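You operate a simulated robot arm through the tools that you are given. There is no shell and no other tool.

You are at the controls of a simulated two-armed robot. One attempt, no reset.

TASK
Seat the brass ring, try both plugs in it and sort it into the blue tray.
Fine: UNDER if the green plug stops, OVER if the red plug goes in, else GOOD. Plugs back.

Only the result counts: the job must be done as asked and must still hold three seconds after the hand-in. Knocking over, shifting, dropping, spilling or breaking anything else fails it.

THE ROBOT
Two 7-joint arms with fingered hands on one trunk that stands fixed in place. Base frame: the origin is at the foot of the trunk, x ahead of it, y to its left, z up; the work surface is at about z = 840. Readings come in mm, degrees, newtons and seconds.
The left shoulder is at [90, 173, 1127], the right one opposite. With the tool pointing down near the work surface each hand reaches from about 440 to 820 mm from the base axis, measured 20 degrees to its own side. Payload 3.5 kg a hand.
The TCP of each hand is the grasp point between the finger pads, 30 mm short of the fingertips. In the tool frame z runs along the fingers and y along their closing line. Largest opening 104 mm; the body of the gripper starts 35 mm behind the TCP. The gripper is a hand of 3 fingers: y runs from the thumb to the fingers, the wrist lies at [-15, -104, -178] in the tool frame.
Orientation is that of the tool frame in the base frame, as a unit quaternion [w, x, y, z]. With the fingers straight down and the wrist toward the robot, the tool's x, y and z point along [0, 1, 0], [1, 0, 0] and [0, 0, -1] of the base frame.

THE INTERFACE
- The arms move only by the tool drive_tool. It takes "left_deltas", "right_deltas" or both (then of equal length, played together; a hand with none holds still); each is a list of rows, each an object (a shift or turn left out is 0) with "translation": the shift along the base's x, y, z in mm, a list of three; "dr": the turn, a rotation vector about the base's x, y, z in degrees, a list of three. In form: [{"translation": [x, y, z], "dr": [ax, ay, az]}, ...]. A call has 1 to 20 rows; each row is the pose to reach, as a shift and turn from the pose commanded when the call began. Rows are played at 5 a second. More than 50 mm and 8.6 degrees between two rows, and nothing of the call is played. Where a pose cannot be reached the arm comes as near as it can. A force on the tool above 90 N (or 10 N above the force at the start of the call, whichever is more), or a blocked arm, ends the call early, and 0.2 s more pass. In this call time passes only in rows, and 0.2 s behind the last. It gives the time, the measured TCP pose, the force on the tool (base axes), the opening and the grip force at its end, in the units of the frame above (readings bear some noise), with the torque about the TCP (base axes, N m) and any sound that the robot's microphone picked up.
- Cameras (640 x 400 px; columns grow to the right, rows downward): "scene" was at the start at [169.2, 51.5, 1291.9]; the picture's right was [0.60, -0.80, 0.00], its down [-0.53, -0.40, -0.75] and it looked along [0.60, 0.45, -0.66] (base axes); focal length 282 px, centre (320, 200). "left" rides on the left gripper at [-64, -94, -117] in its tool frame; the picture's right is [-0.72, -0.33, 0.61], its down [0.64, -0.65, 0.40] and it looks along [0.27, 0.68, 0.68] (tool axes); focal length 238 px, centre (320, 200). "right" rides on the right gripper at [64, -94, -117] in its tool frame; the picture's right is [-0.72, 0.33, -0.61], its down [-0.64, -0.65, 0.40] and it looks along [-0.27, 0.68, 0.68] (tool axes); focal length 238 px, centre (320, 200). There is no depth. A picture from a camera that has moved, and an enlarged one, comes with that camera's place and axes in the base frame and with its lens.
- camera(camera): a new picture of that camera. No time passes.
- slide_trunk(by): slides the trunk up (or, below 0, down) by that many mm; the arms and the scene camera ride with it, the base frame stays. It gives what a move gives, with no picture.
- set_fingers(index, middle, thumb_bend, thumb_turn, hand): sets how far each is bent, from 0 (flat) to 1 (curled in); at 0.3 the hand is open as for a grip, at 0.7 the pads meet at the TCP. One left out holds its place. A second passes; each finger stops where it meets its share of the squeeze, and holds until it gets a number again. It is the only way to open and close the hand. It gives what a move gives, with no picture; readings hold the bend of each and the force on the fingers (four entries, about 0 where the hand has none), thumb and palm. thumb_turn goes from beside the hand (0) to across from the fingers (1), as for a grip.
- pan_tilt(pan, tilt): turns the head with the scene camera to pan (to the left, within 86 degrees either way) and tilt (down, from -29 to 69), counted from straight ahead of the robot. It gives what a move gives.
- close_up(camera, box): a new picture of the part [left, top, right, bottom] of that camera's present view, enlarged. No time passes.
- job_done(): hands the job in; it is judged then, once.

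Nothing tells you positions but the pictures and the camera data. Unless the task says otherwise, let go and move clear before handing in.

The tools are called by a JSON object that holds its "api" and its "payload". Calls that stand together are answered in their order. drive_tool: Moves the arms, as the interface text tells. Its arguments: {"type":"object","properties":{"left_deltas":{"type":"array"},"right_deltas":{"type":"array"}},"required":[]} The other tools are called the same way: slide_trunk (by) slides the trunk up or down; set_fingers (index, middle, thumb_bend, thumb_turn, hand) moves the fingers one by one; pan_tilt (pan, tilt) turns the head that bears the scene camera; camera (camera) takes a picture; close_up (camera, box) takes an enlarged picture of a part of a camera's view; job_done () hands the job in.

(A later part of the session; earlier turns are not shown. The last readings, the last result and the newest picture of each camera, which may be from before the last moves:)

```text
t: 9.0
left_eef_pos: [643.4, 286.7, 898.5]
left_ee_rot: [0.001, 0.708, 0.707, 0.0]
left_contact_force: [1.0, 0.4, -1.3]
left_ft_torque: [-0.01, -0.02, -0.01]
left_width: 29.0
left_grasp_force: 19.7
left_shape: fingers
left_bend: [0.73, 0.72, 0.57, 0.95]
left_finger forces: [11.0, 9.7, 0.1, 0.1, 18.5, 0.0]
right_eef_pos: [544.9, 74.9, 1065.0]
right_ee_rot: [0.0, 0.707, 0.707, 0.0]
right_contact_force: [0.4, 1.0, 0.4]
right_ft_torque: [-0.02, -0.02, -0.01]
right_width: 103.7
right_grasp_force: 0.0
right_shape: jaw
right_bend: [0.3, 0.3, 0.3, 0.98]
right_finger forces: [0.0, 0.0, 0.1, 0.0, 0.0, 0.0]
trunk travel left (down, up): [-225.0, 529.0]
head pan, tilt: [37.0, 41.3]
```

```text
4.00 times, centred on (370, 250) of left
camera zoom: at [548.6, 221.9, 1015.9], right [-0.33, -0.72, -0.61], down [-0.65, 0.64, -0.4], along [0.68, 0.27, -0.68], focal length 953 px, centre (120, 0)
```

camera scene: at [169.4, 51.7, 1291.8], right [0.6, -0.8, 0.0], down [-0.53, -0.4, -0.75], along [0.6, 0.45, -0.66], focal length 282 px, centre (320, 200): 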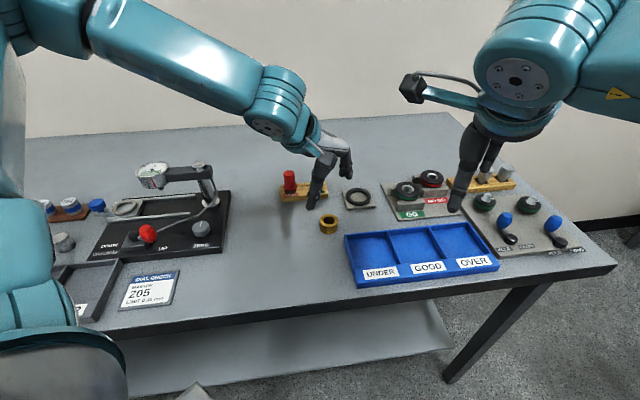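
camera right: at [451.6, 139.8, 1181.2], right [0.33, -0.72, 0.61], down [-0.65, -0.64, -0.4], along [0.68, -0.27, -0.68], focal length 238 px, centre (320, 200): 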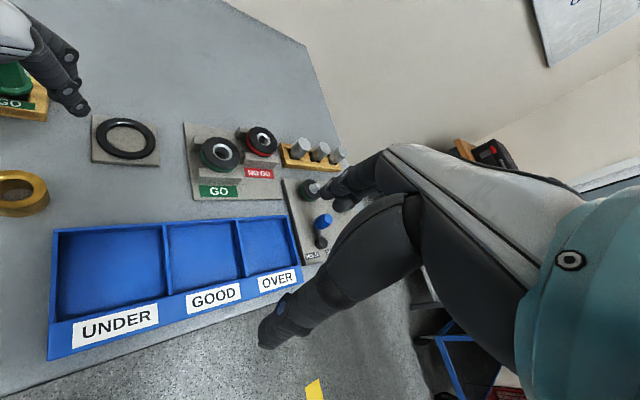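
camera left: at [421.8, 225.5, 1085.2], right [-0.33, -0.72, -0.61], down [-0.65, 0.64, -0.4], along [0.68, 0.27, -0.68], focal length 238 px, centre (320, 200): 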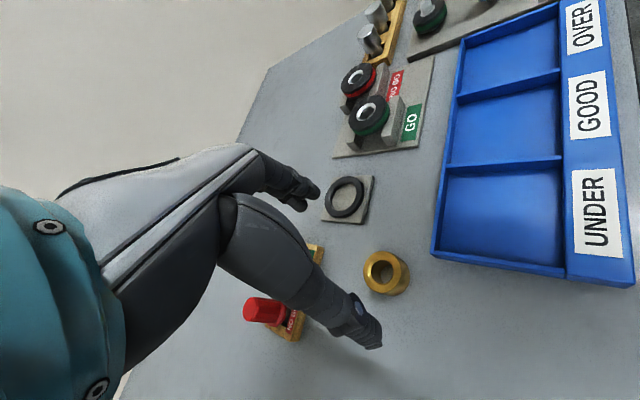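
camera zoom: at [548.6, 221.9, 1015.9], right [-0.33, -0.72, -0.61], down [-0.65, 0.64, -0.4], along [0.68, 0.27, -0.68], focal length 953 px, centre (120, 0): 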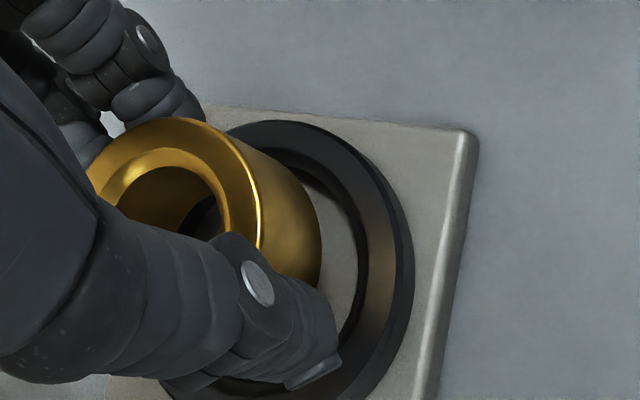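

All three cameras put the ring about 3 mm too far forward. I'll correct by (-3, -1) and lower in small steps, watching the contact force.

{"api": "drive_tool", "payload": {"left_deltas": [{"translation": [-3, -1, 0]}, {"translation": [-3, -1, -2]}, {"translation": [-3, -1, -4]}]}}

{"api": "close_up", "payload": {"camera": "scene", "box": [345, 180, 377, 205]}}

{"api": "close_up", "payload": {"camera": "left", "box": [310, 200, 410, 280]}}

{"api": "close_up", "payload": {"camera": "right", "box": [100, 110, 160, 160]}}

```text
t: 9.8
left_eef_pos: [639.1, 285.5, 894.9]
left_ee_rot: [0.0, 0.708, 0.707, -0.001]
left_contact_force: [0.2, 0.0, -1.2]
left_ft_torque: [-0.01, -0.01, 0.01]
left_width: 29.4
left_grasp_force: 20.0
left_shape: fingers
left_bend: [0.73, 0.72, 0.57, 0.95]
left_finger forces: [11.1, 9.6, 0.0, 0.0, 18.5, 0.1]
right_eef_pos: [544.4, 74.6, 1066.1]
right_ee_rot: [0.0, 0.707, 0.707, 0.0]
right_contact_force: [0.0, 0.0, 0.7]
right_ft_torque: [0.01, -0.02, 0.02]
right_width: 103.4
right_grasp_force: 0.1
right_shape: jaw
right_bend: [0.3, 0.3, 0.3, 0.98]
right_finger forces: [0.0, 0.0, 0.1, 0.1, 0.0, 0.1]
trunk travel left (down, up): [-225.0, 529.0]
head pan, tilt: [37.0, 41.3]
```

```text
16.00 times, centred on (361, 192) of scene
camera zoom: at [169.3, 51.5, 1291.8], right [0.6, -0.8, 0.0], down [-0.53, -0.4, -0.75], along [0.6, 0.45, -0.66], focal length 4518 px, centre (-336, 320)
```

zoom: 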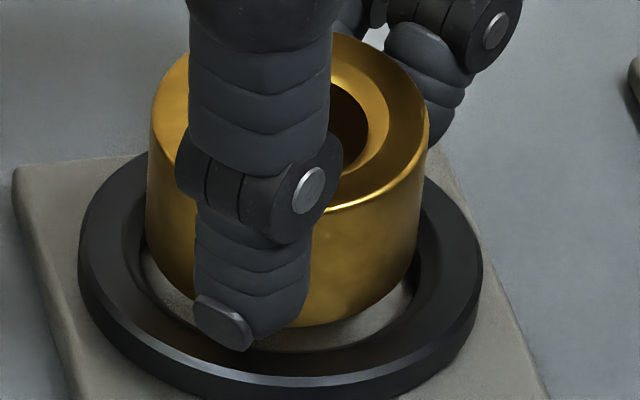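

```text
5.00 times, centred on (360, 240) of left
camera zoom: at [545.0, 220.5, 1012.4], right [-0.33, -0.72, -0.61], down [-0.65, 0.64, -0.4], along [0.68, 0.27, -0.68], focal length 1192 px, centre (120, 0)
```

zoom: 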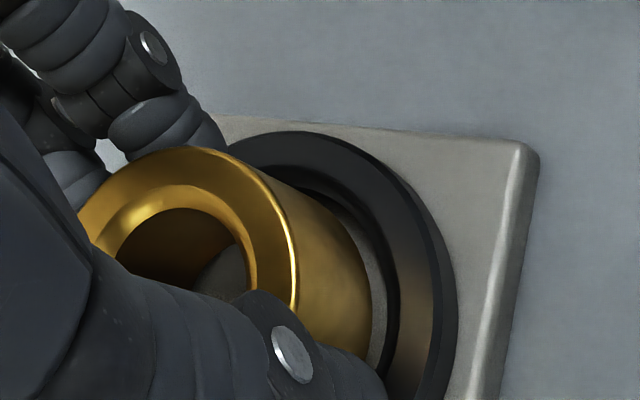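

```text
8.00 times, centred on (130, 135) of right
camera zoom: at [451.4, 139.6, 1181.3], right [0.33, -0.72, 0.61], down [-0.65, -0.64, -0.4], along [0.68, -0.27, -0.68], focal length 1907 px, centre (1840, 720)
```

zoom: 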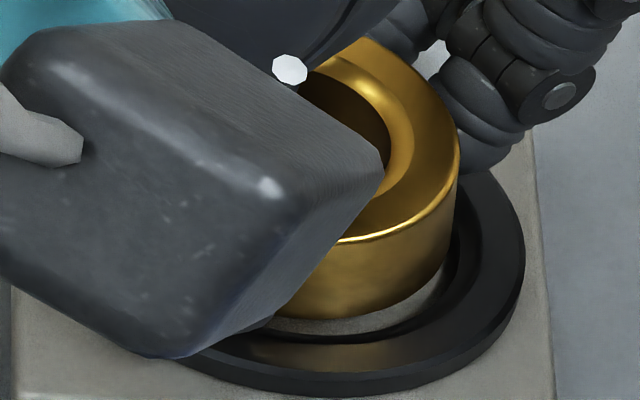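

The ring is now centred over the nest to within about 1 mm in all views. I'll lower slowly and watch for contact.

{"api": "drive_tool", "payload": {"left_deltas": [{"translation": [0.5, 0.2, -1]}, {"translation": [0.5, 0.2, -2]}, {"translation": [0.5, 0.2, -3]}, {"translation": [0.5, 0.2, -4]}]}}

{"api": "close_up", "payload": {"camera": "scene", "box": [345, 180, 377, 205]}}

{"api": "close_up", "payload": {"camera": "left", "box": [310, 200, 410, 280]}}

{"api": "close_up", "payload": {"camera": "right", "box": [100, 110, 160, 160]}}

```text
t: 10.8
left_eef_pos: [641.5, 285.9, 890.9]
left_ee_rot: [0.0, 0.707, 0.707, 0.0]
left_contact_force: [0.0, 0.8, -1.8]
left_ft_torque: [-0.01, 0.01, -0.02]
left_width: 29.4
left_grasp_force: 20.0
left_shape: fingers
left_bend: [0.73, 0.72, 0.57, 0.95]
left_finger forces: [11.1, 9.6, 0.1, 0.1, 18.5, 0.0]
right_eef_pos: [545.0, 75.8, 1065.0]
right_ee_rot: [0.0, 0.707, 0.707, -0.001]
right_contact_force: [0.2, -0.4, 0.2]
right_ft_torque: [0.0, 0.02, 0.05]
right_width: 103.6
right_grasp_force: 0.0
right_shape: jaw
right_bend: [0.3, 0.3, 0.3, 0.98]
right_finger forces: [0.1, 0.0, 0.1, 0.0, 0.1, 0.0]
trunk travel left (down, up): [-225.0, 529.0]
head pan, tilt: [37.0, 41.3]
```

```text
16.00 times, centred on (361, 192) of scene
camera zoom: at [169.3, 51.5, 1291.8], right [0.6, -0.8, 0.0], down [-0.53, -0.4, -0.75], along [0.6, 0.45, -0.66], focal length 4518 px, centre (-336, 320)
```

zoom: 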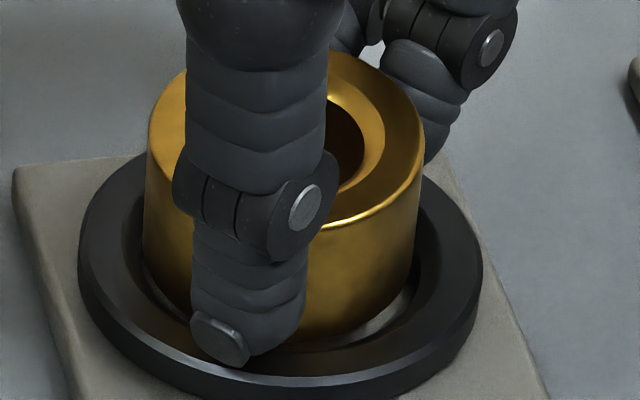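

```text
5.00 times, centred on (360, 240) of left
camera zoom: at [546.0, 221.3, 1008.2], right [-0.33, -0.72, -0.61], down [-0.65, 0.64, -0.4], along [0.68, 0.27, -0.68], focal length 1192 px, centre (120, 0)
```

zoom: 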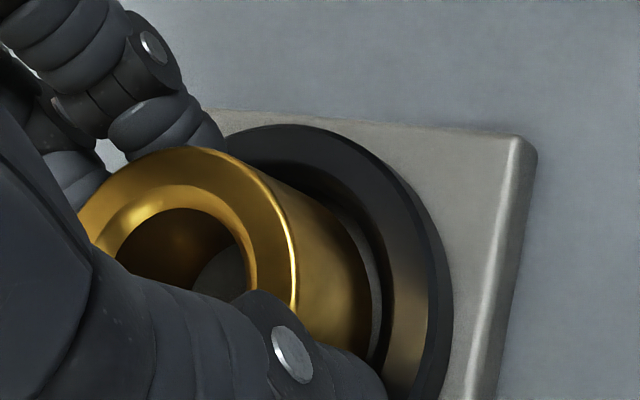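

```text
8.00 times, centred on (130, 135) of right
camera zoom: at [451.4, 139.6, 1181.3], right [0.33, -0.72, 0.61], down [-0.65, -0.64, -0.4], along [0.68, -0.27, -0.68], focal length 1907 px, centre (1840, 720)
```

zoom: 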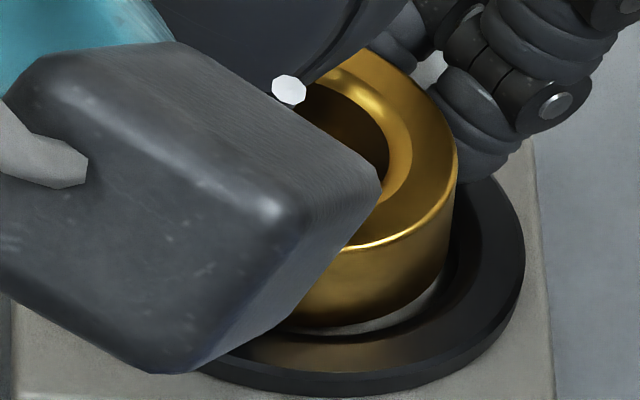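

It is still free of contact and centred. I'll lower another 2 mm so the ring enters the rim.

{"api": "drive_tool", "payload": {"left_deltas": [{"translation": [0, 0, -0.5]}, {"translation": [0, 0, -1]}, {"translation": [0, 0, -1.5]}, {"translation": [0, 0, -2]}]}}

{"api": "close_up", "payload": {"camera": "scene", "box": [345, 180, 377, 205]}}

{"api": "close_up", "payload": {"camera": "right", "box": [100, 110, 160, 160]}}

```text
t: 11.8
left_eef_pos: [640.6, 285.9, 889.3]
left_ee_rot: [0.0, 0.707, 0.707, 0.0]
left_contact_force: [0.6, 0.2, -1.2]
left_ft_torque: [0.02, 0.0, -0.01]
left_width: 29.3
left_grasp_force: 19.7
left_shape: fingers
left_bend: [0.73, 0.72, 0.57, 0.95]
left_finger forces: [11.1, 9.7, 0.0, 0.0, 18.5, 0.0]
right_eef_pos: [544.3, 75.0, 1065.4]
right_ee_rot: [0.001, 0.707, 0.707, 0.0]
right_contact_force: [0.2, 0.1, 0.6]
right_ft_torque: [-0.02, -0.02, 0.0]
right_width: 103.5
right_grasp_force: 0.0
right_shape: jaw
right_bend: [0.3, 0.3, 0.3, 0.98]
right_finger forces: [0.1, 0.1, 0.1, 0.1, 0.0, 0.0]
trunk travel left (down, up): [-225.0, 529.0]
head pan, tilt: [37.0, 41.3]
```

```text
16.00 times, centred on (361, 192) of scene
camera zoom: at [169.3, 51.5, 1291.8], right [0.6, -0.8, 0.0], down [-0.53, -0.4, -0.75], along [0.6, 0.45, -0.66], focal length 4518 px, centre (-336, 320)
```

zoom: 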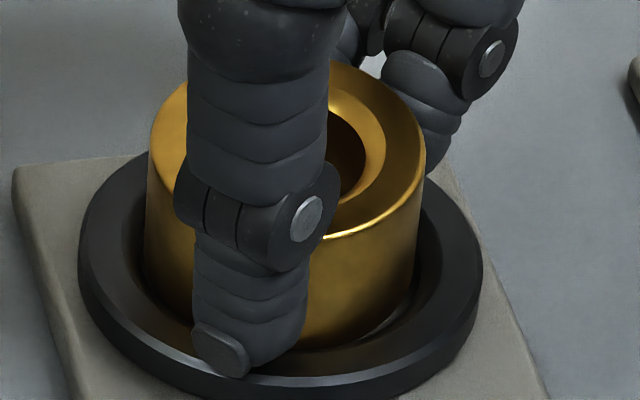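

```text
8.00 times, centred on (130, 135) of right
camera zoom: at [451.4, 139.6, 1181.3], right [0.33, -0.72, 0.61], down [-0.65, -0.64, -0.4], along [0.68, -0.27, -0.68], focal length 1907 px, centre (1840, 720)
```

zoom: 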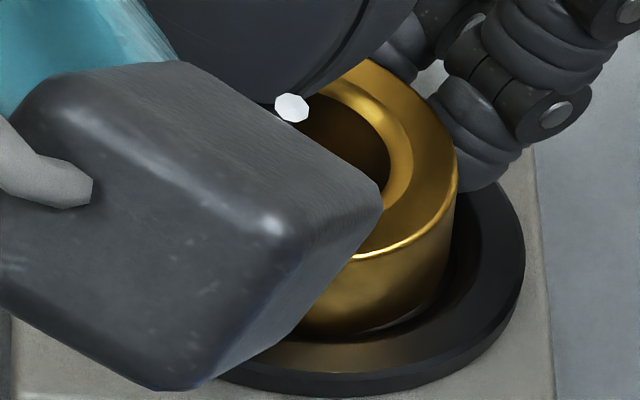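

There is no contact yet and the ring looks to be inside the rim. I'll go 1.5 mm further in half-millimetre steps.

{"api": "drive_tool", "payload": {"left_deltas": [{"translation": [0, 0, -0.5]}, {"translation": [0, 0, -1]}, {"translation": [0, 0, -1.5]}]}}

{"api": "close_up", "payload": {"camera": "scene", "box": [345, 180, 377, 205]}}

{"api": "close_up", "payload": {"camera": "right", "box": [100, 110, 160, 160]}}

{"api": "close_up", "payload": {"camera": "left", "box": [310, 200, 410, 280]}}

```text
t: 12.6
left_eef_pos: [641.6, 284.1, 887.5]
left_ee_rot: [0.0, 0.708, 0.706, 0.0]
left_contact_force: [-0.7, 0.7, -2.7]
left_ft_torque: [-0.02, -0.04, 0.0]
left_width: 29.1
left_grasp_force: 19.8
left_shape: fingers
left_bend: [0.73, 0.72, 0.57, 0.95]
left_finger forces: [11.1, 9.7, 0.1, 0.0, 18.4, 0.0]
right_eef_pos: [545.3, 75.5, 1065.6]
right_ee_rot: [0.0, 0.707, 0.707, 0.001]
right_contact_force: [0.3, 0.7, -0.4]
right_ft_torque: [-0.01, -0.03, -0.03]
right_width: 103.7
right_grasp_force: 0.1
right_shape: jaw
right_bend: [0.3, 0.3, 0.3, 0.98]
right_finger forces: [0.0, 0.0, 0.0, 0.0, 0.1, 0.1]
trunk travel left (down, up): [-225.0, 529.0]
head pan, tilt: [37.0, 41.3]
```

```text
16.00 times, centred on (361, 192) of scene
camera zoom: at [169.3, 51.5, 1291.8], right [0.6, -0.8, 0.0], down [-0.53, -0.4, -0.75], along [0.6, 0.45, -0.66], focal length 4518 px, centre (-336, 320)
```

zoom: 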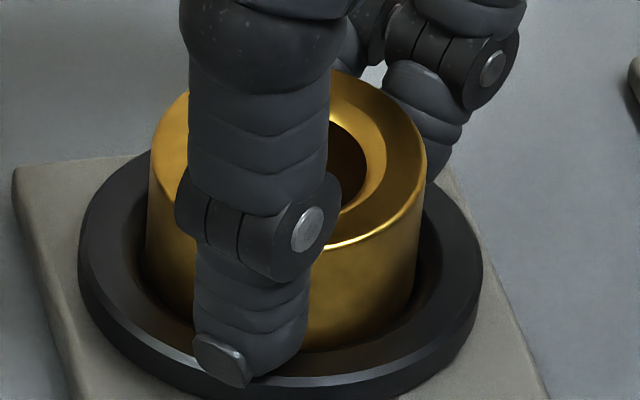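

```text
8.00 times, centred on (130, 135) of right
camera zoom: at [451.4, 139.6, 1181.3], right [0.33, -0.72, 0.61], down [-0.65, -0.64, -0.4], along [0.68, -0.27, -0.68], focal length 1907 px, centre (1840, 720)
```

zoom: 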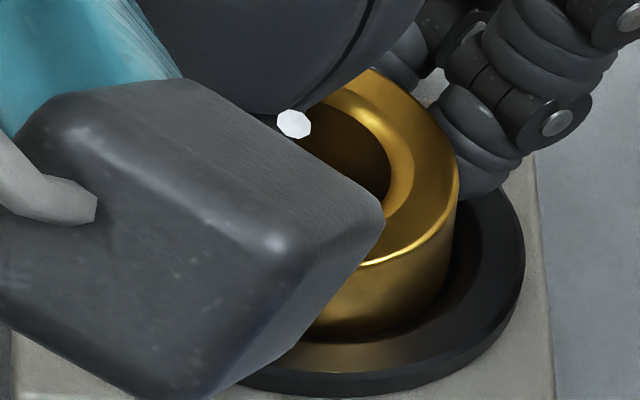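

```text
5.00 times, centred on (360, 240) of left
camera zoom: at [545.7, 220.4, 1004.9], right [-0.33, -0.72, -0.61], down [-0.65, 0.64, -0.4], along [0.68, 0.27, -0.68], focal length 1192 px, centre (120, 0)
```

zoom: 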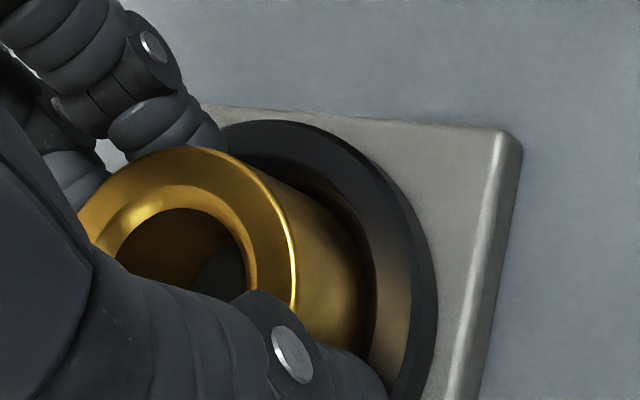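

{"api": "drive_tool", "payload": {"left_deltas": [{"translation": [0, 0, -0.5]}, {"translation": [0, 0, -1.0]}]}}

{"api": "close_up", "payload": {"camera": "scene", "box": [345, 180, 377, 205]}}

```text
t: 13.2
left_eef_pos: [640.6, 285.0, 886.2]
left_ee_rot: [0.0, 0.706, 0.708, 0.0]
left_contact_force: [-1.7, 0.4, 0.1]
left_ft_torque: [-0.01, 0.06, 0.0]
left_width: 29.2
left_grasp_force: 20.2
left_shape: fingers
left_bend: [0.73, 0.72, 0.57, 0.95]
left_finger forces: [11.0, 9.6, 0.0, 0.0, 19.6, 0.0]
right_eef_pos: [544.5, 75.4, 1065.2]
right_ee_rot: [0.0, 0.707, 0.707, 0.0]
right_contact_force: [0.0, 0.1, -0.3]
right_ft_torque: [0.05, 0.02, 0.01]
right_width: 103.7
right_grasp_force: 0.0
right_shape: jaw
right_bend: [0.3, 0.3, 0.3, 0.98]
right_finger forces: [0.1, 0.1, 0.0, 0.1, 0.1, 0.0]
trunk travel left (down, up): [-225.0, 529.0]
head pan, tilt: [37.0, 41.3]
```

```text
16.00 times, centred on (361, 192) of scene
camera zoom: at [169.2, 51.5, 1291.9], right [0.6, -0.8, 0.0], down [-0.53, -0.4, -0.75], along [0.6, 0.45, -0.66], focal length 4518 px, centre (-336, 320)
```

zoom: 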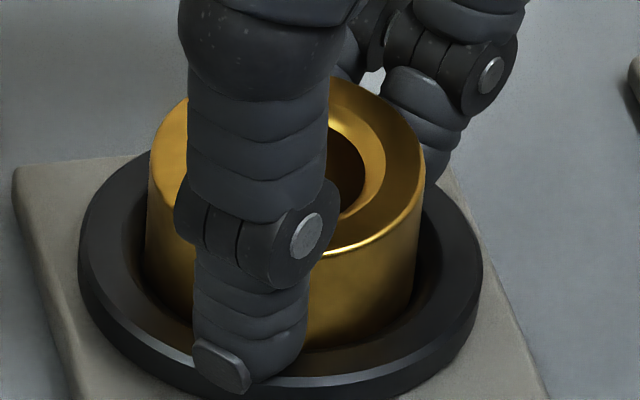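

A light touch has started (about 1.7 N toward -x). I'll ease back slightly in x, go down another half millimetre and recheck.

{"api": "drive_tool", "payload": {"left_deltas": [{"translation": [-0.5, 0, 0]}, {"translation": [-0.5, 0, -0.5]}]}}

{"api": "close_up", "payload": {"camera": "left", "box": [310, 200, 410, 280]}}

{"api": "close_up", "payload": {"camera": "right", "box": [100, 110, 160, 160]}}

```text
t: 13.8
left_eef_pos: [640.3, 285.9, 886.7]
left_ee_rot: [0.0, 0.707, 0.707, 0.001]
left_contact_force: [3.0, 0.3, 0.7]
left_ft_torque: [-0.01, -0.04, 0.01]
left_width: 29.0
left_grasp_force: 21.1
left_shape: fingers
left_bend: [0.73, 0.72, 0.57, 0.95]
left_finger forces: [11.6, 10.9, 0.1, 0.1, 18.6, 0.0]
right_eef_pos: [544.9, 74.2, 1066.1]
right_ee_rot: [0.0, 0.707, 0.707, 0.0]
right_contact_force: [0.3, 0.7, -0.1]
right_ft_torque: [-0.01, 0.0, -0.01]
right_width: 103.7
right_grasp_force: 0.0
right_shape: jaw
right_bend: [0.3, 0.3, 0.3, 0.98]
right_finger forces: [0.0, 0.0, 0.0, 0.0, 0.0, 0.0]
trunk travel left (down, up): [-225.0, 529.0]
head pan, tilt: [37.0, 41.3]
```

```text
5.00 times, centred on (360, 240) of left
camera zoom: at [545.4, 220.6, 1003.3], right [-0.33, -0.72, -0.61], down [-0.65, 0.64, -0.4], along [0.68, 0.27, -0.68], focal length 1192 px, centre (120, 0)
```

zoom: 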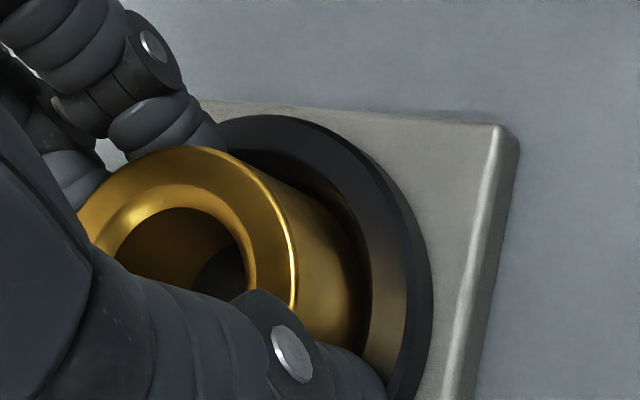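

```text
8.00 times, centred on (130, 135) of right
camera zoom: at [451.5, 139.6, 1181.3], right [0.33, -0.72, 0.61], down [-0.65, -0.64, -0.4], along [0.68, -0.27, -0.68], focal length 1907 px, centre (1840, 720)
```

zoom: 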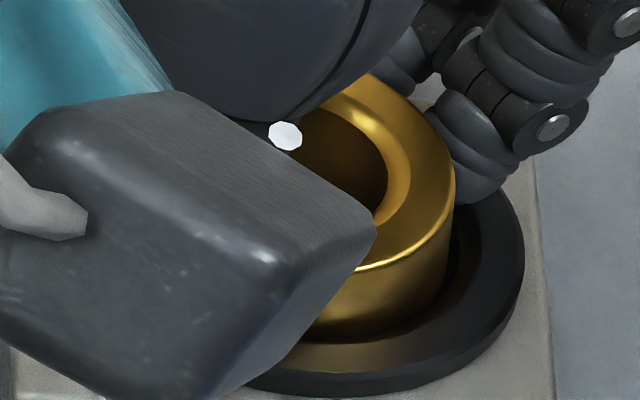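

The side force flipped sign after a 0.5 mm shift, so the ring is inside the nest rim. I'll centre it and keep pressing down gently to find the floor.

{"api": "drive_tool", "payload": {"left_deltas": [{"translation": [0.3, 0, 0]}, {"translation": [0.3, 0, -0.5]}, {"translation": [0.3, 0, -1.0]}]}}

{"api": "close_up", "payload": {"camera": "scene", "box": [345, 180, 377, 205]}}

```text
t: 14.6
left_eef_pos: [639.8, 284.7, 887.3]
left_ee_rot: [0.001, 0.706, 0.708, 0.001]
left_contact_force: [3.2, 1.0, 5.4]
left_ft_torque: [0.04, 0.08, -0.03]
left_width: 29.1
left_grasp_force: 22.5
left_shape: fingers
left_bend: [0.73, 0.72, 0.57, 0.95]
left_finger forces: [11.3, 11.9, 0.1, 0.0, 21.6, 0.0]
right_eef_pos: [546.1, 75.6, 1065.7]
right_ee_rot: [0.0, 0.707, 0.707, 0.0]
right_contact_force: [-1.2, 0.2, 0.5]
right_ft_torque: [-0.02, 0.01, 0.0]
right_width: 103.8
right_grasp_force: 0.1
right_shape: jaw
right_bend: [0.3, 0.3, 0.3, 0.98]
right_finger forces: [0.1, 0.1, 0.1, 0.1, 0.1, 0.1]
trunk travel left (down, up): [-225.0, 529.0]
head pan, tilt: [37.0, 41.3]
```

```text
16.00 times, centred on (361, 192) of scene
camera zoom: at [169.1, 51.4, 1291.9], right [0.6, -0.8, 0.0], down [-0.53, -0.4, -0.75], along [0.6, 0.45, -0.66], focal length 4518 px, centre (-336, 320)
```

zoom: 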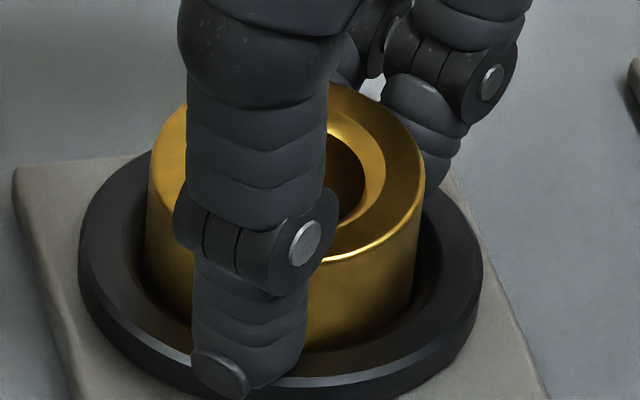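

The ring is touching bottom with about 5 N upward. I'll back off a fraction and release.

{"api": "drive_tool", "payload": {"left_deltas": [{"translation": [0, 0, 0.7]}]}}

{"api": "set_fingers", "payload": {"hand": "left", "index": 0.5, "middle": 0.5, "thumb_bend": 0.45}}

{"api": "close_up", "payload": {"camera": "scene", "box": [345, 175, 377, 205]}}

{"api": "close_up", "payload": {"camera": "left", "box": [290, 180, 410, 290]}}

{"api": "close_up", "payload": {"camera": "right", "box": [90, 90, 170, 160]}}

```text
t: 15.0
left_eef_pos: [639.6, 284.3, 886.1]
left_ee_rot: [0.0, 0.707, 0.707, -0.001]
left_contact_force: [4.9, 1.8, 3.5]
left_ft_torque: [0.04, -0.02, -0.03]
left_width: 28.9
left_grasp_force: 22.1
left_shape: fingers
left_bend: [0.73, 0.64, 0.57, 0.95]
left_finger forces: [11.7, 12.2, 0.0, 0.0, 20.3, 0.0]
right_eef_pos: [545.3, 74.7, 1065.2]
right_ee_rot: [0.0, 0.706, 0.708, 0.0]
right_contact_force: [-0.2, 0.9, 0.4]
right_ft_torque: [0.01, -0.03, 0.01]
right_width: 103.7
right_grasp_force: 0.0
right_shape: jaw
right_bend: [0.3, 0.3, 0.3, 0.98]
right_finger forces: [0.0, 0.0, 0.1, 0.0, 0.1, 0.0]
trunk travel left (down, up): [-225.0, 529.0]
head pan, tilt: [37.0, 41.3]
```

```text
t: 16.0
left_eef_pos: [640.2, 284.7, 885.8]
left_ee_rot: [0.001, 0.708, 0.707, 0.0]
left_contact_force: [0.0, 0.4, -0.1]
left_ft_torque: [-0.01, 0.01, -0.02]
left_width: 58.5
left_grasp_force: 0.0
left_shape: fingers
left_bend: [0.5, 0.5, 0.45, 0.97]
left_finger forces: [0.0, 0.0, 0.0, 0.0, 0.0, 0.0]
right_eef_pos: [545.0, 74.7, 1065.4]
right_ee_rot: [0.0, 0.707, 0.707, 0.001]
right_contact_force: [-0.5, 0.7, 0.2]
right_ft_torque: [0.02, -0.01, 0.0]
right_width: 103.6
right_grasp_force: 0.0
right_shape: jaw
right_bend: [0.3, 0.3, 0.3, 0.98]
right_finger forces: [0.0, 0.0, 0.1, 0.0, 0.0, 0.1]
trunk travel left (down, up): [-225.0, 529.0]
head pan, tilt: [37.0, 41.3]
```

```text
13.33 times, centred on (361, 190) of scene
camera zoom: at [169.0, 51.4, 1291.9], right [0.6, -0.8, 0.0], down [-0.53, -0.4, -0.75], along [0.6, 0.45, -0.66], focal length 3765 px, centre (-227, 333)
```

zoom: 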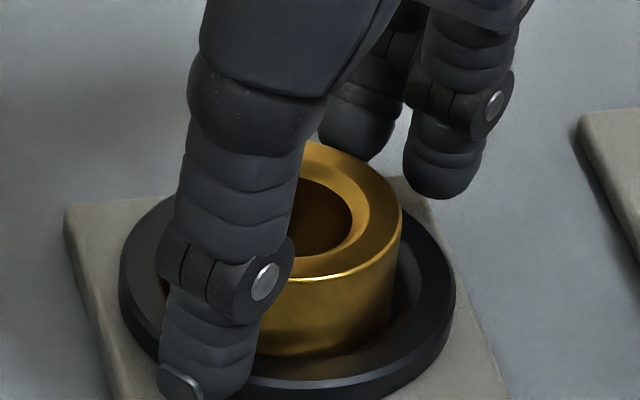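

```text
3.64 times, centred on (350, 235) of left
camera zoom: at [544.9, 220.2, 1002.6], right [-0.33, -0.72, -0.61], down [-0.65, 0.64, -0.4], along [0.68, 0.27, -0.68], focal length 867 px, centre (211, 73)
```

zoom: 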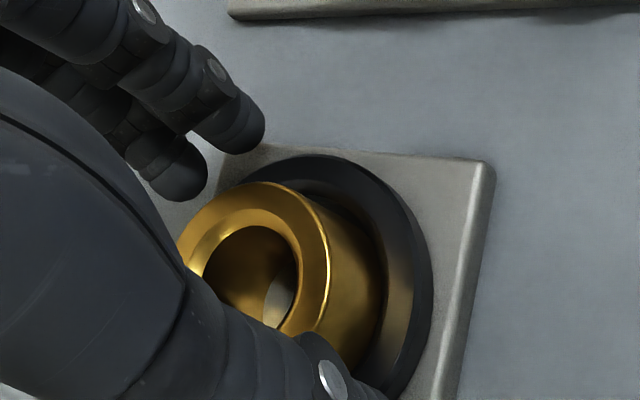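

```text
5.71 times, centred on (130, 125) of right
camera zoom: at [451.2, 139.6, 1181.5], right [0.33, -0.72, 0.61], down [-0.65, -0.64, -0.4], along [0.68, -0.27, -0.68], focal length 1362 px, centre (1406, 629)
```

zoom: 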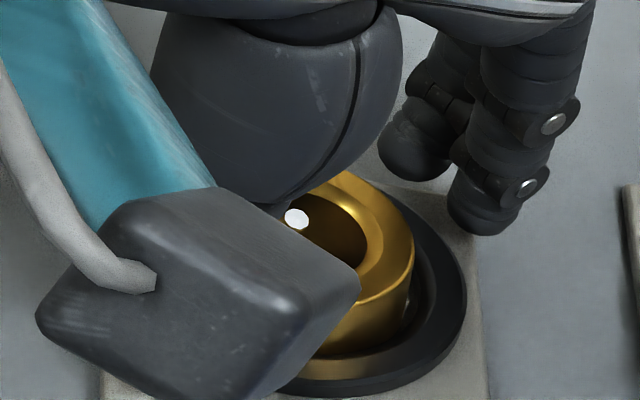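

The ring is released in the nest. I'll open further, raise the hand straight up and check the seating.

{"api": "set_fingers", "payload": {"hand": "left", "index": 0.38, "middle": 0.38, "thumb_bend": 0.38}}

{"api": "drive_tool", "payload": {"left_deltas": [{"translation": [0, 0, 20]}, {"translation": [0, 0, 50]}, {"translation": [0, 0, 90]}, {"translation": [-20, 20, 120]}, {"translation": [-50, 60, 120]}]}}

{"api": "close_up", "payload": {"camera": "scene", "box": [340, 175, 380, 210]}}

{"api": "close_up", "payload": {"camera": "right", "box": [80, 90, 170, 170]}}

{"api": "camera", "payload": {"camera": "left"}}

{"api": "camera", "payload": {"camera": "scene"}}

```text
t: 17.0
left_eef_pos: [639.4, 284.1, 885.6]
left_ee_rot: [0.0, 0.707, 0.707, -0.001]
left_contact_force: [0.5, 0.4, 0.1]
left_ft_torque: [-0.01, 0.01, -0.01]
left_width: 82.7
left_grasp_force: 0.1
left_shape: fingers
left_bend: [0.38, 0.38, 0.38, 0.97]
left_finger forces: [0.0, 0.0, 0.0, 0.0, 0.0, 0.1]
right_eef_pos: [545.6, 74.3, 1066.6]
right_ee_rot: [-0.001, 0.707, 0.707, -0.001]
right_contact_force: [-0.4, 0.1, -0.7]
right_ft_torque: [-0.02, 0.01, 0.0]
right_width: 103.5
right_grasp_force: 0.0
right_shape: jaw
right_bend: [0.3, 0.3, 0.3, 0.98]
right_finger forces: [0.0, 0.0, 0.0, 0.0, 0.1, 0.0]
trunk travel left (down, up): [-225.0, 529.0]
head pan, tilt: [37.0, 41.3]
```

```text
t: 18.2
left_eef_pos: [589.3, 344.3, 1006.0]
left_ee_rot: [0.0, 0.708, 0.706, 0.0]
left_contact_force: [-0.2, 0.7, 0.6]
left_ft_torque: [-0.02, -0.02, -0.01]
left_width: 82.9
left_grasp_force: 0.0
left_shape: fingers
left_bend: [0.38, 0.38, 0.38, 0.97]
left_finger forces: [0.0, 0.0, 0.0, 0.1, 0.0, 0.1]
right_eef_pos: [544.9, 76.1, 1065.3]
right_ee_rot: [0.0, 0.707, 0.707, 0.0]
right_contact_force: [0.0, 0.0, -0.5]
right_ft_torque: [-0.02, 0.04, -0.01]
right_width: 103.8
right_grasp_force: 0.1
right_shape: jaw
right_bend: [0.3, 0.3, 0.3, 0.98]
right_finger forces: [0.0, 0.1, 0.0, 0.0, 0.0, 0.0]
trunk travel left (down, up): [-225.0, 529.0]
head pan, tilt: [37.0, 41.3]
```

```text
11.43 times, centred on (360, 192) of scene
camera zoom: at [168.8, 52.0, 1291.9], right [0.6, -0.8, 0.0], down [-0.53, -0.4, -0.75], along [0.6, 0.45, -0.66], focal length 3227 px, centre (-137, 286)
```

zoom: 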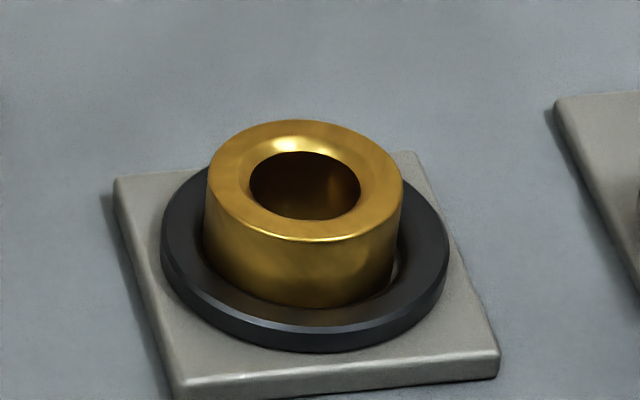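

```text
5.00 times, centred on (125, 130) of right
camera zoom: at [450.9, 140.0, 1181.6], right [0.33, -0.72, 0.61], down [-0.65, -0.64, -0.4], along [0.68, -0.27, -0.68], focal length 1192 px, centre (1295, 550)
```

zoom: 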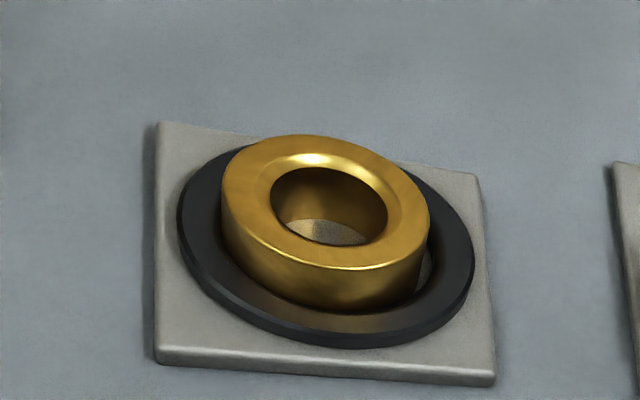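

```text
taken
camera left: at [494.4, 279.7, 1123.1], right [-0.33, -0.72, -0.61], down [-0.65, 0.64, -0.4], along [0.68, 0.27, -0.68], focal length 238 px, centre (320, 200)
```

left: 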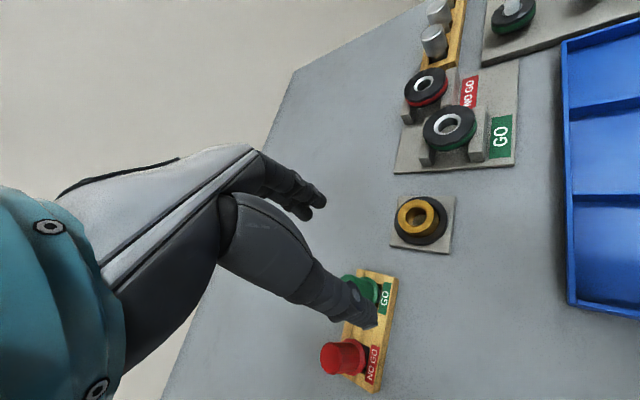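

```text
taken
camera scene: at [168.8, 52.0, 1291.9], right [0.6, -0.8, 0.0], down [-0.53, -0.4, -0.75], along [0.6, 0.45, -0.66], focal length 282 px, centre (320, 200)
```

scene: 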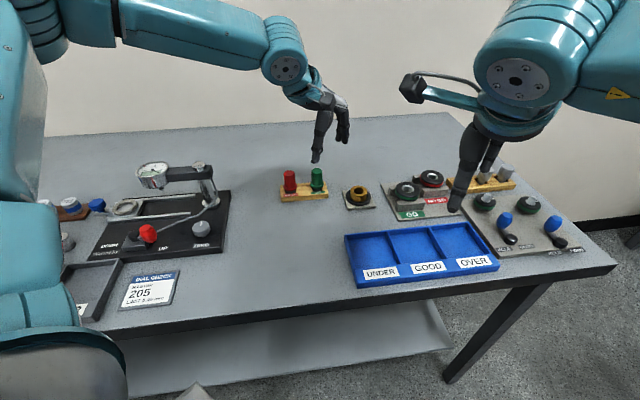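

The ring sits in the nest, but there is a visible gap on one side. I'll check closely whether it lies flat.

{"api": "close_up", "payload": {"camera": "scene", "box": [346, 183, 378, 208]}}

{"api": "close_up", "payload": {"camera": "right", "box": [100, 105, 160, 155]}}

{"api": "close_up", "payload": {"camera": "left", "box": [380, 185, 470, 260]}}

```text
16.00 times, centred on (362, 196) of scene
camera zoom: at [168.8, 52.0, 1291.9], right [0.6, -0.8, 0.0], down [-0.53, -0.4, -0.75], along [0.6, 0.45, -0.66], focal length 4518 px, centre (-352, 272)
```

zoom: 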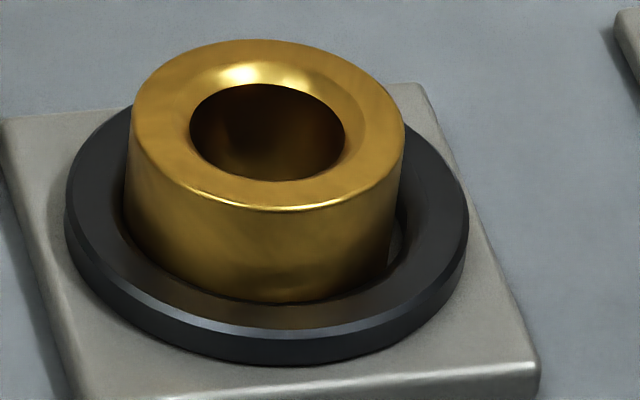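

```text
8.00 times, centred on (130, 130) of right
camera zoom: at [450.9, 140.0, 1181.6], right [0.33, -0.72, 0.61], down [-0.65, -0.64, -0.4], along [0.68, -0.27, -0.68], focal length 1907 px, centre (1840, 760)
```

zoom: 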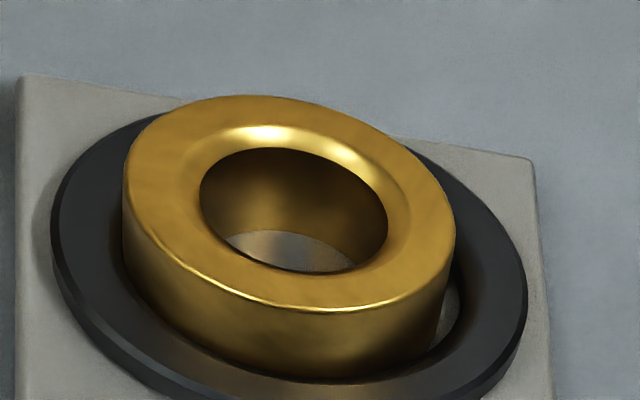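

```text
5.33 times, centred on (425, 222) of left
camera zoom: at [494.4, 279.7, 1123.1], right [-0.33, -0.72, -0.61], down [-0.65, 0.64, -0.4], along [0.68, 0.27, -0.68], focal length 1271 px, centre (-240, 80)
```

zoom: 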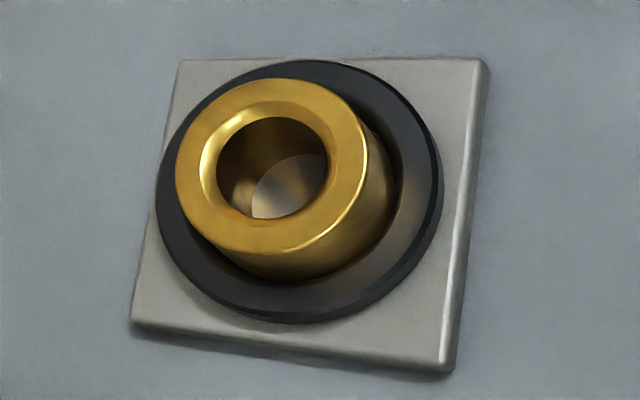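

The wall slopes match an upright ring, so it is seated flat with normal clearance. Next come the plugs, so I'll look closely at the rack.

{"api": "close_up", "payload": {"camera": "scene", "box": [300, 160, 332, 205]}}

{"api": "close_up", "payload": {"camera": "scene", "box": [274, 163, 306, 208]}}

{"api": "close_up", "payload": {"camera": "left", "box": [300, 250, 420, 400]}}

{"api": "close_up", "payload": {"camera": "right", "box": [0, 20, 80, 130]}}

```text
8.89 times, centred on (316, 182) of scene
camera zoom: at [168.8, 52.0, 1291.9], right [0.6, -0.8, 0.0], down [-0.53, -0.4, -0.75], along [0.6, 0.45, -0.66], focal length 2510 px, centre (356, 356)
```

zoom: 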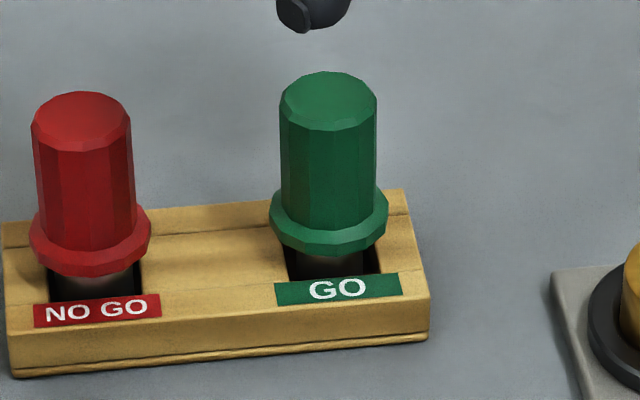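

```text
8.89 times, centred on (290, 186) of scene
camera zoom: at [168.8, 52.0, 1291.9], right [0.6, -0.8, 0.0], down [-0.53, -0.4, -0.75], along [0.6, 0.45, -0.66], focal length 2510 px, centre (587, 329)
```

zoom: 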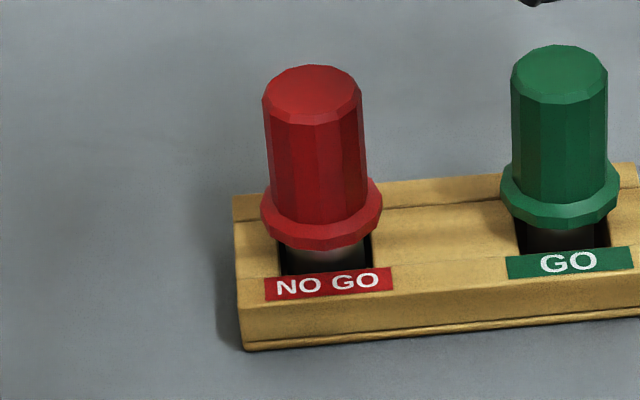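

```text
2.67 times, centred on (360, 325) of left
camera zoom: at [494.4, 279.7, 1123.1], right [-0.33, -0.72, -0.61], down [-0.65, 0.64, -0.4], along [0.68, 0.27, -0.68], focal length 636 px, centre (213, -133)
```

zoom: 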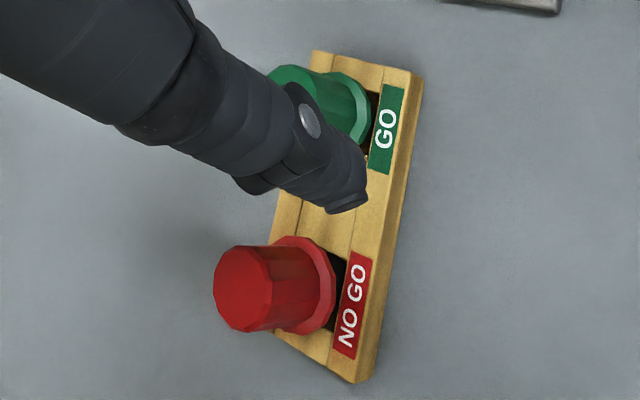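

```text
3.64 times, centred on (40, 75) of right
camera zoom: at [450.9, 140.0, 1181.6], right [0.33, -0.72, 0.61], down [-0.65, -0.64, -0.4], along [0.68, -0.27, -0.68], focal length 867 px, centre (1338, 654)
```

zoom: 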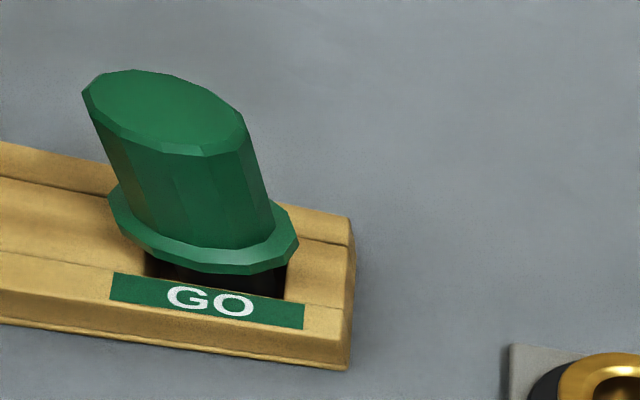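

The green plug's axis is near (596, 383), with its handle top at about z 905. I'll hover over it with the fingers partly closed and compare views.

{"api": "drive_tool", "payload": {"left_deltas": [{"translation": [3, 19, 0]}, {"translation": [6, 37.6, 0]}, {"translation": [6, 37.6, -40]}, {"translation": [6, 37.6, -54]}]}}

{"api": "set_fingers", "payload": {"hand": "left", "index": 0.47, "middle": 0.47, "thumb_bend": 0.47}}

{"api": "close_up", "payload": {"camera": "scene", "box": [280, 130, 360, 210]}}

{"api": "close_up", "payload": {"camera": "left", "box": [240, 160, 420, 320]}}

{"api": "camera", "payload": {"camera": "right"}}

```text
t: 19.2
left_eef_pos: [596.6, 381.3, 951.5]
left_ee_rot: [0.0, 0.707, 0.707, 0.0]
left_contact_force: [-0.1, -0.4, -0.3]
left_ft_torque: [-0.02, -0.05, 0.01]
left_width: 82.5
left_grasp_force: 0.1
left_shape: fingers
left_bend: [0.38, 0.38, 0.38, 0.97]
left_finger forces: [0.0, 0.0, 0.0, 0.0, 0.1, 0.1]
right_eef_pos: [546.1, 74.5, 1066.0]
right_ee_rot: [0.0, 0.708, 0.707, 0.0]
right_contact_force: [-0.8, 1.1, 0.6]
right_ft_torque: [-0.03, -0.01, -0.02]
right_width: 103.7
right_grasp_force: 0.1
right_shape: jaw
right_bend: [0.3, 0.3, 0.3, 0.98]
right_finger forces: [0.1, 0.0, 0.1, 0.0, 0.0, 0.0]
trunk travel left (down, up): [-225.0, 529.0]
head pan, tilt: [37.0, 41.3]
```

```text
t: 20.2
left_eef_pos: [596.6, 380.0, 951.0]
left_ee_rot: [0.0, 0.708, 0.706, 0.0]
left_contact_force: [-1.1, -0.3, -0.5]
left_ft_torque: [0.01, 0.0, 0.03]
left_width: 60.4
left_grasp_force: 0.1
left_shape: fingers
left_bend: [0.47, 0.47, 0.47, 0.97]
left_finger forces: [0.0, 0.0, 0.0, 0.0, 0.0, 0.1]
right_eef_pos: [545.8, 74.6, 1064.5]
right_ee_rot: [0.0, 0.707, 0.707, 0.0]
right_contact_force: [-0.8, -0.9, -0.4]
right_ft_torque: [-0.05, -0.02, 0.01]
right_width: 103.6
right_grasp_force: 0.1
right_shape: jaw
right_bend: [0.3, 0.3, 0.3, 0.98]
right_finger forces: [0.1, 0.1, 0.0, 0.0, 0.0, 0.1]
trunk travel left (down, up): [-225.0, 529.0]
head pan, tilt: [37.0, 41.3]
```

```text
5.00 times, centred on (320, 170) of scene
camera zoom: at [169.2, 51.5, 1291.8], right [0.6, -0.8, 0.0], down [-0.53, -0.4, -0.75], along [0.6, 0.45, -0.66], focal length 1412 px, centre (320, 350)
```

zoom: 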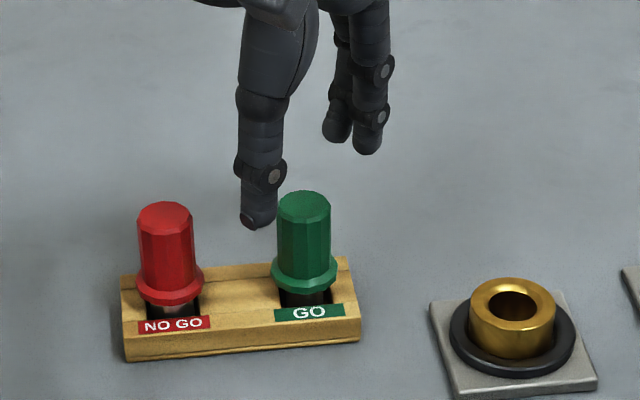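

```text
2.50 times, centred on (330, 240) of left
camera zoom: at [502.2, 316.8, 1068.0], right [-0.33, -0.72, -0.61], down [-0.65, 0.64, -0.4], along [0.68, 0.27, -0.68], focal length 596 px, centre (295, 100)
```

zoom: 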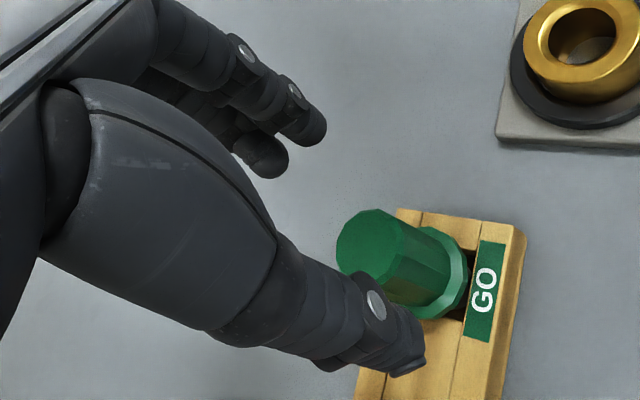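

```text
taken
camera right: at [451.3, 139.6, 1181.4], right [0.33, -0.72, 0.61], down [-0.65, -0.64, -0.4], along [0.68, -0.27, -0.68], focal length 238 px, centre (320, 200)
```

right: 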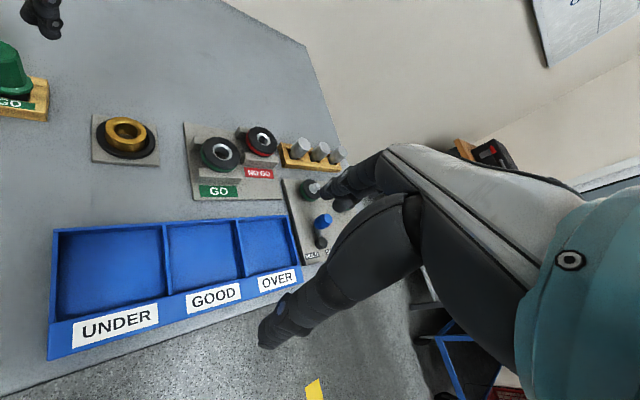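

The fingers are centred over the green handle to within 1–2 mm. I'll nudge by (-1, -1.5), lower around the handle with the tips staying above the flange bottom, and look again before closing.

{"api": "drive_tool", "payload": {"left_deltas": [{"translation": [-1, -1.5, -15]}, {"translation": [-1, -1.5, -30]}, {"translation": [-1, -1.5, -48]}]}}

{"api": "close_up", "payload": {"camera": "scene", "box": [290, 145, 350, 205]}}

{"api": "close_up", "payload": {"camera": "left", "box": [250, 160, 390, 290]}}

{"api": "close_up", "payload": {"camera": "right", "box": [0, 0, 90, 130]}}

```text
t: 21.0
left_eef_pos: [594.5, 380.1, 903.5]
left_ee_rot: [0.0, 0.707, 0.707, 0.0]
left_contact_force: [-0.5, -0.8, -1.1]
left_ft_torque: [0.03, 0.0, -0.02]
left_width: 60.5
left_grasp_force: 0.0
left_shape: fingers
left_bend: [0.47, 0.47, 0.47, 0.97]
left_finger forces: [0.1, 0.0, 0.0, 0.0, 0.1, 0.0]
right_eef_pos: [546.3, 75.3, 1064.8]
right_ee_rot: [0.0, 0.707, 0.708, -0.001]
right_contact_force: [0.3, 0.0, -0.1]
right_ft_torque: [0.01, -0.02, 0.02]
right_width: 103.4
right_grasp_force: 0.1
right_shape: jaw
right_bend: [0.3, 0.3, 0.3, 0.98]
right_finger forces: [0.1, 0.0, 0.0, 0.0, 0.1, 0.0]
trunk travel left (down, up): [-225.0, 529.0]
head pan, tilt: [37.0, 41.3]
```

```text
6.67 times, centred on (320, 175) of scene
camera zoom: at [169.4, 51.6, 1291.8], right [0.6, -0.8, 0.0], down [-0.53, -0.4, -0.75], along [0.6, 0.45, -0.66], focal length 1882 px, centre (320, 367)
```

zoom: 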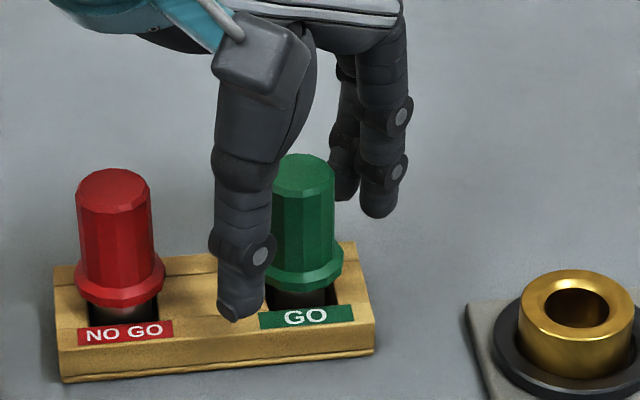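

```text
3.08 times, centred on (320, 225) of left
camera zoom: at [500.2, 315.9, 1020.4], right [-0.33, -0.72, -0.61], down [-0.65, 0.64, -0.4], along [0.68, 0.27, -0.68], focal length 733 px, centre (320, 123)
```

zoom: 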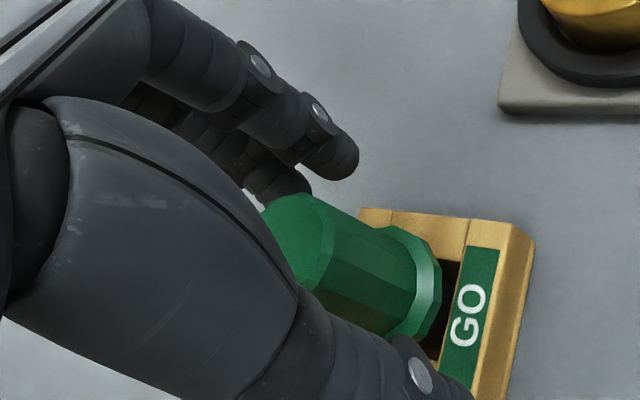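

```text
3.08 times, centred on (45, 65) of right
camera zoom: at [451.5, 139.7, 1181.2], right [0.33, -0.72, 0.61], down [-0.65, -0.64, -0.4], along [0.68, -0.27, -0.68], focal length 733 px, centre (1166, 615)
```

zoom: 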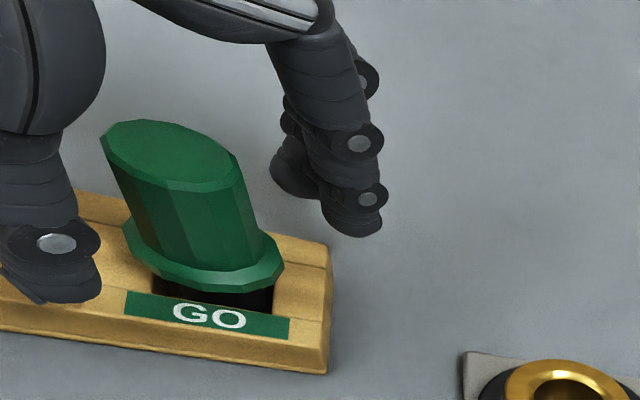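

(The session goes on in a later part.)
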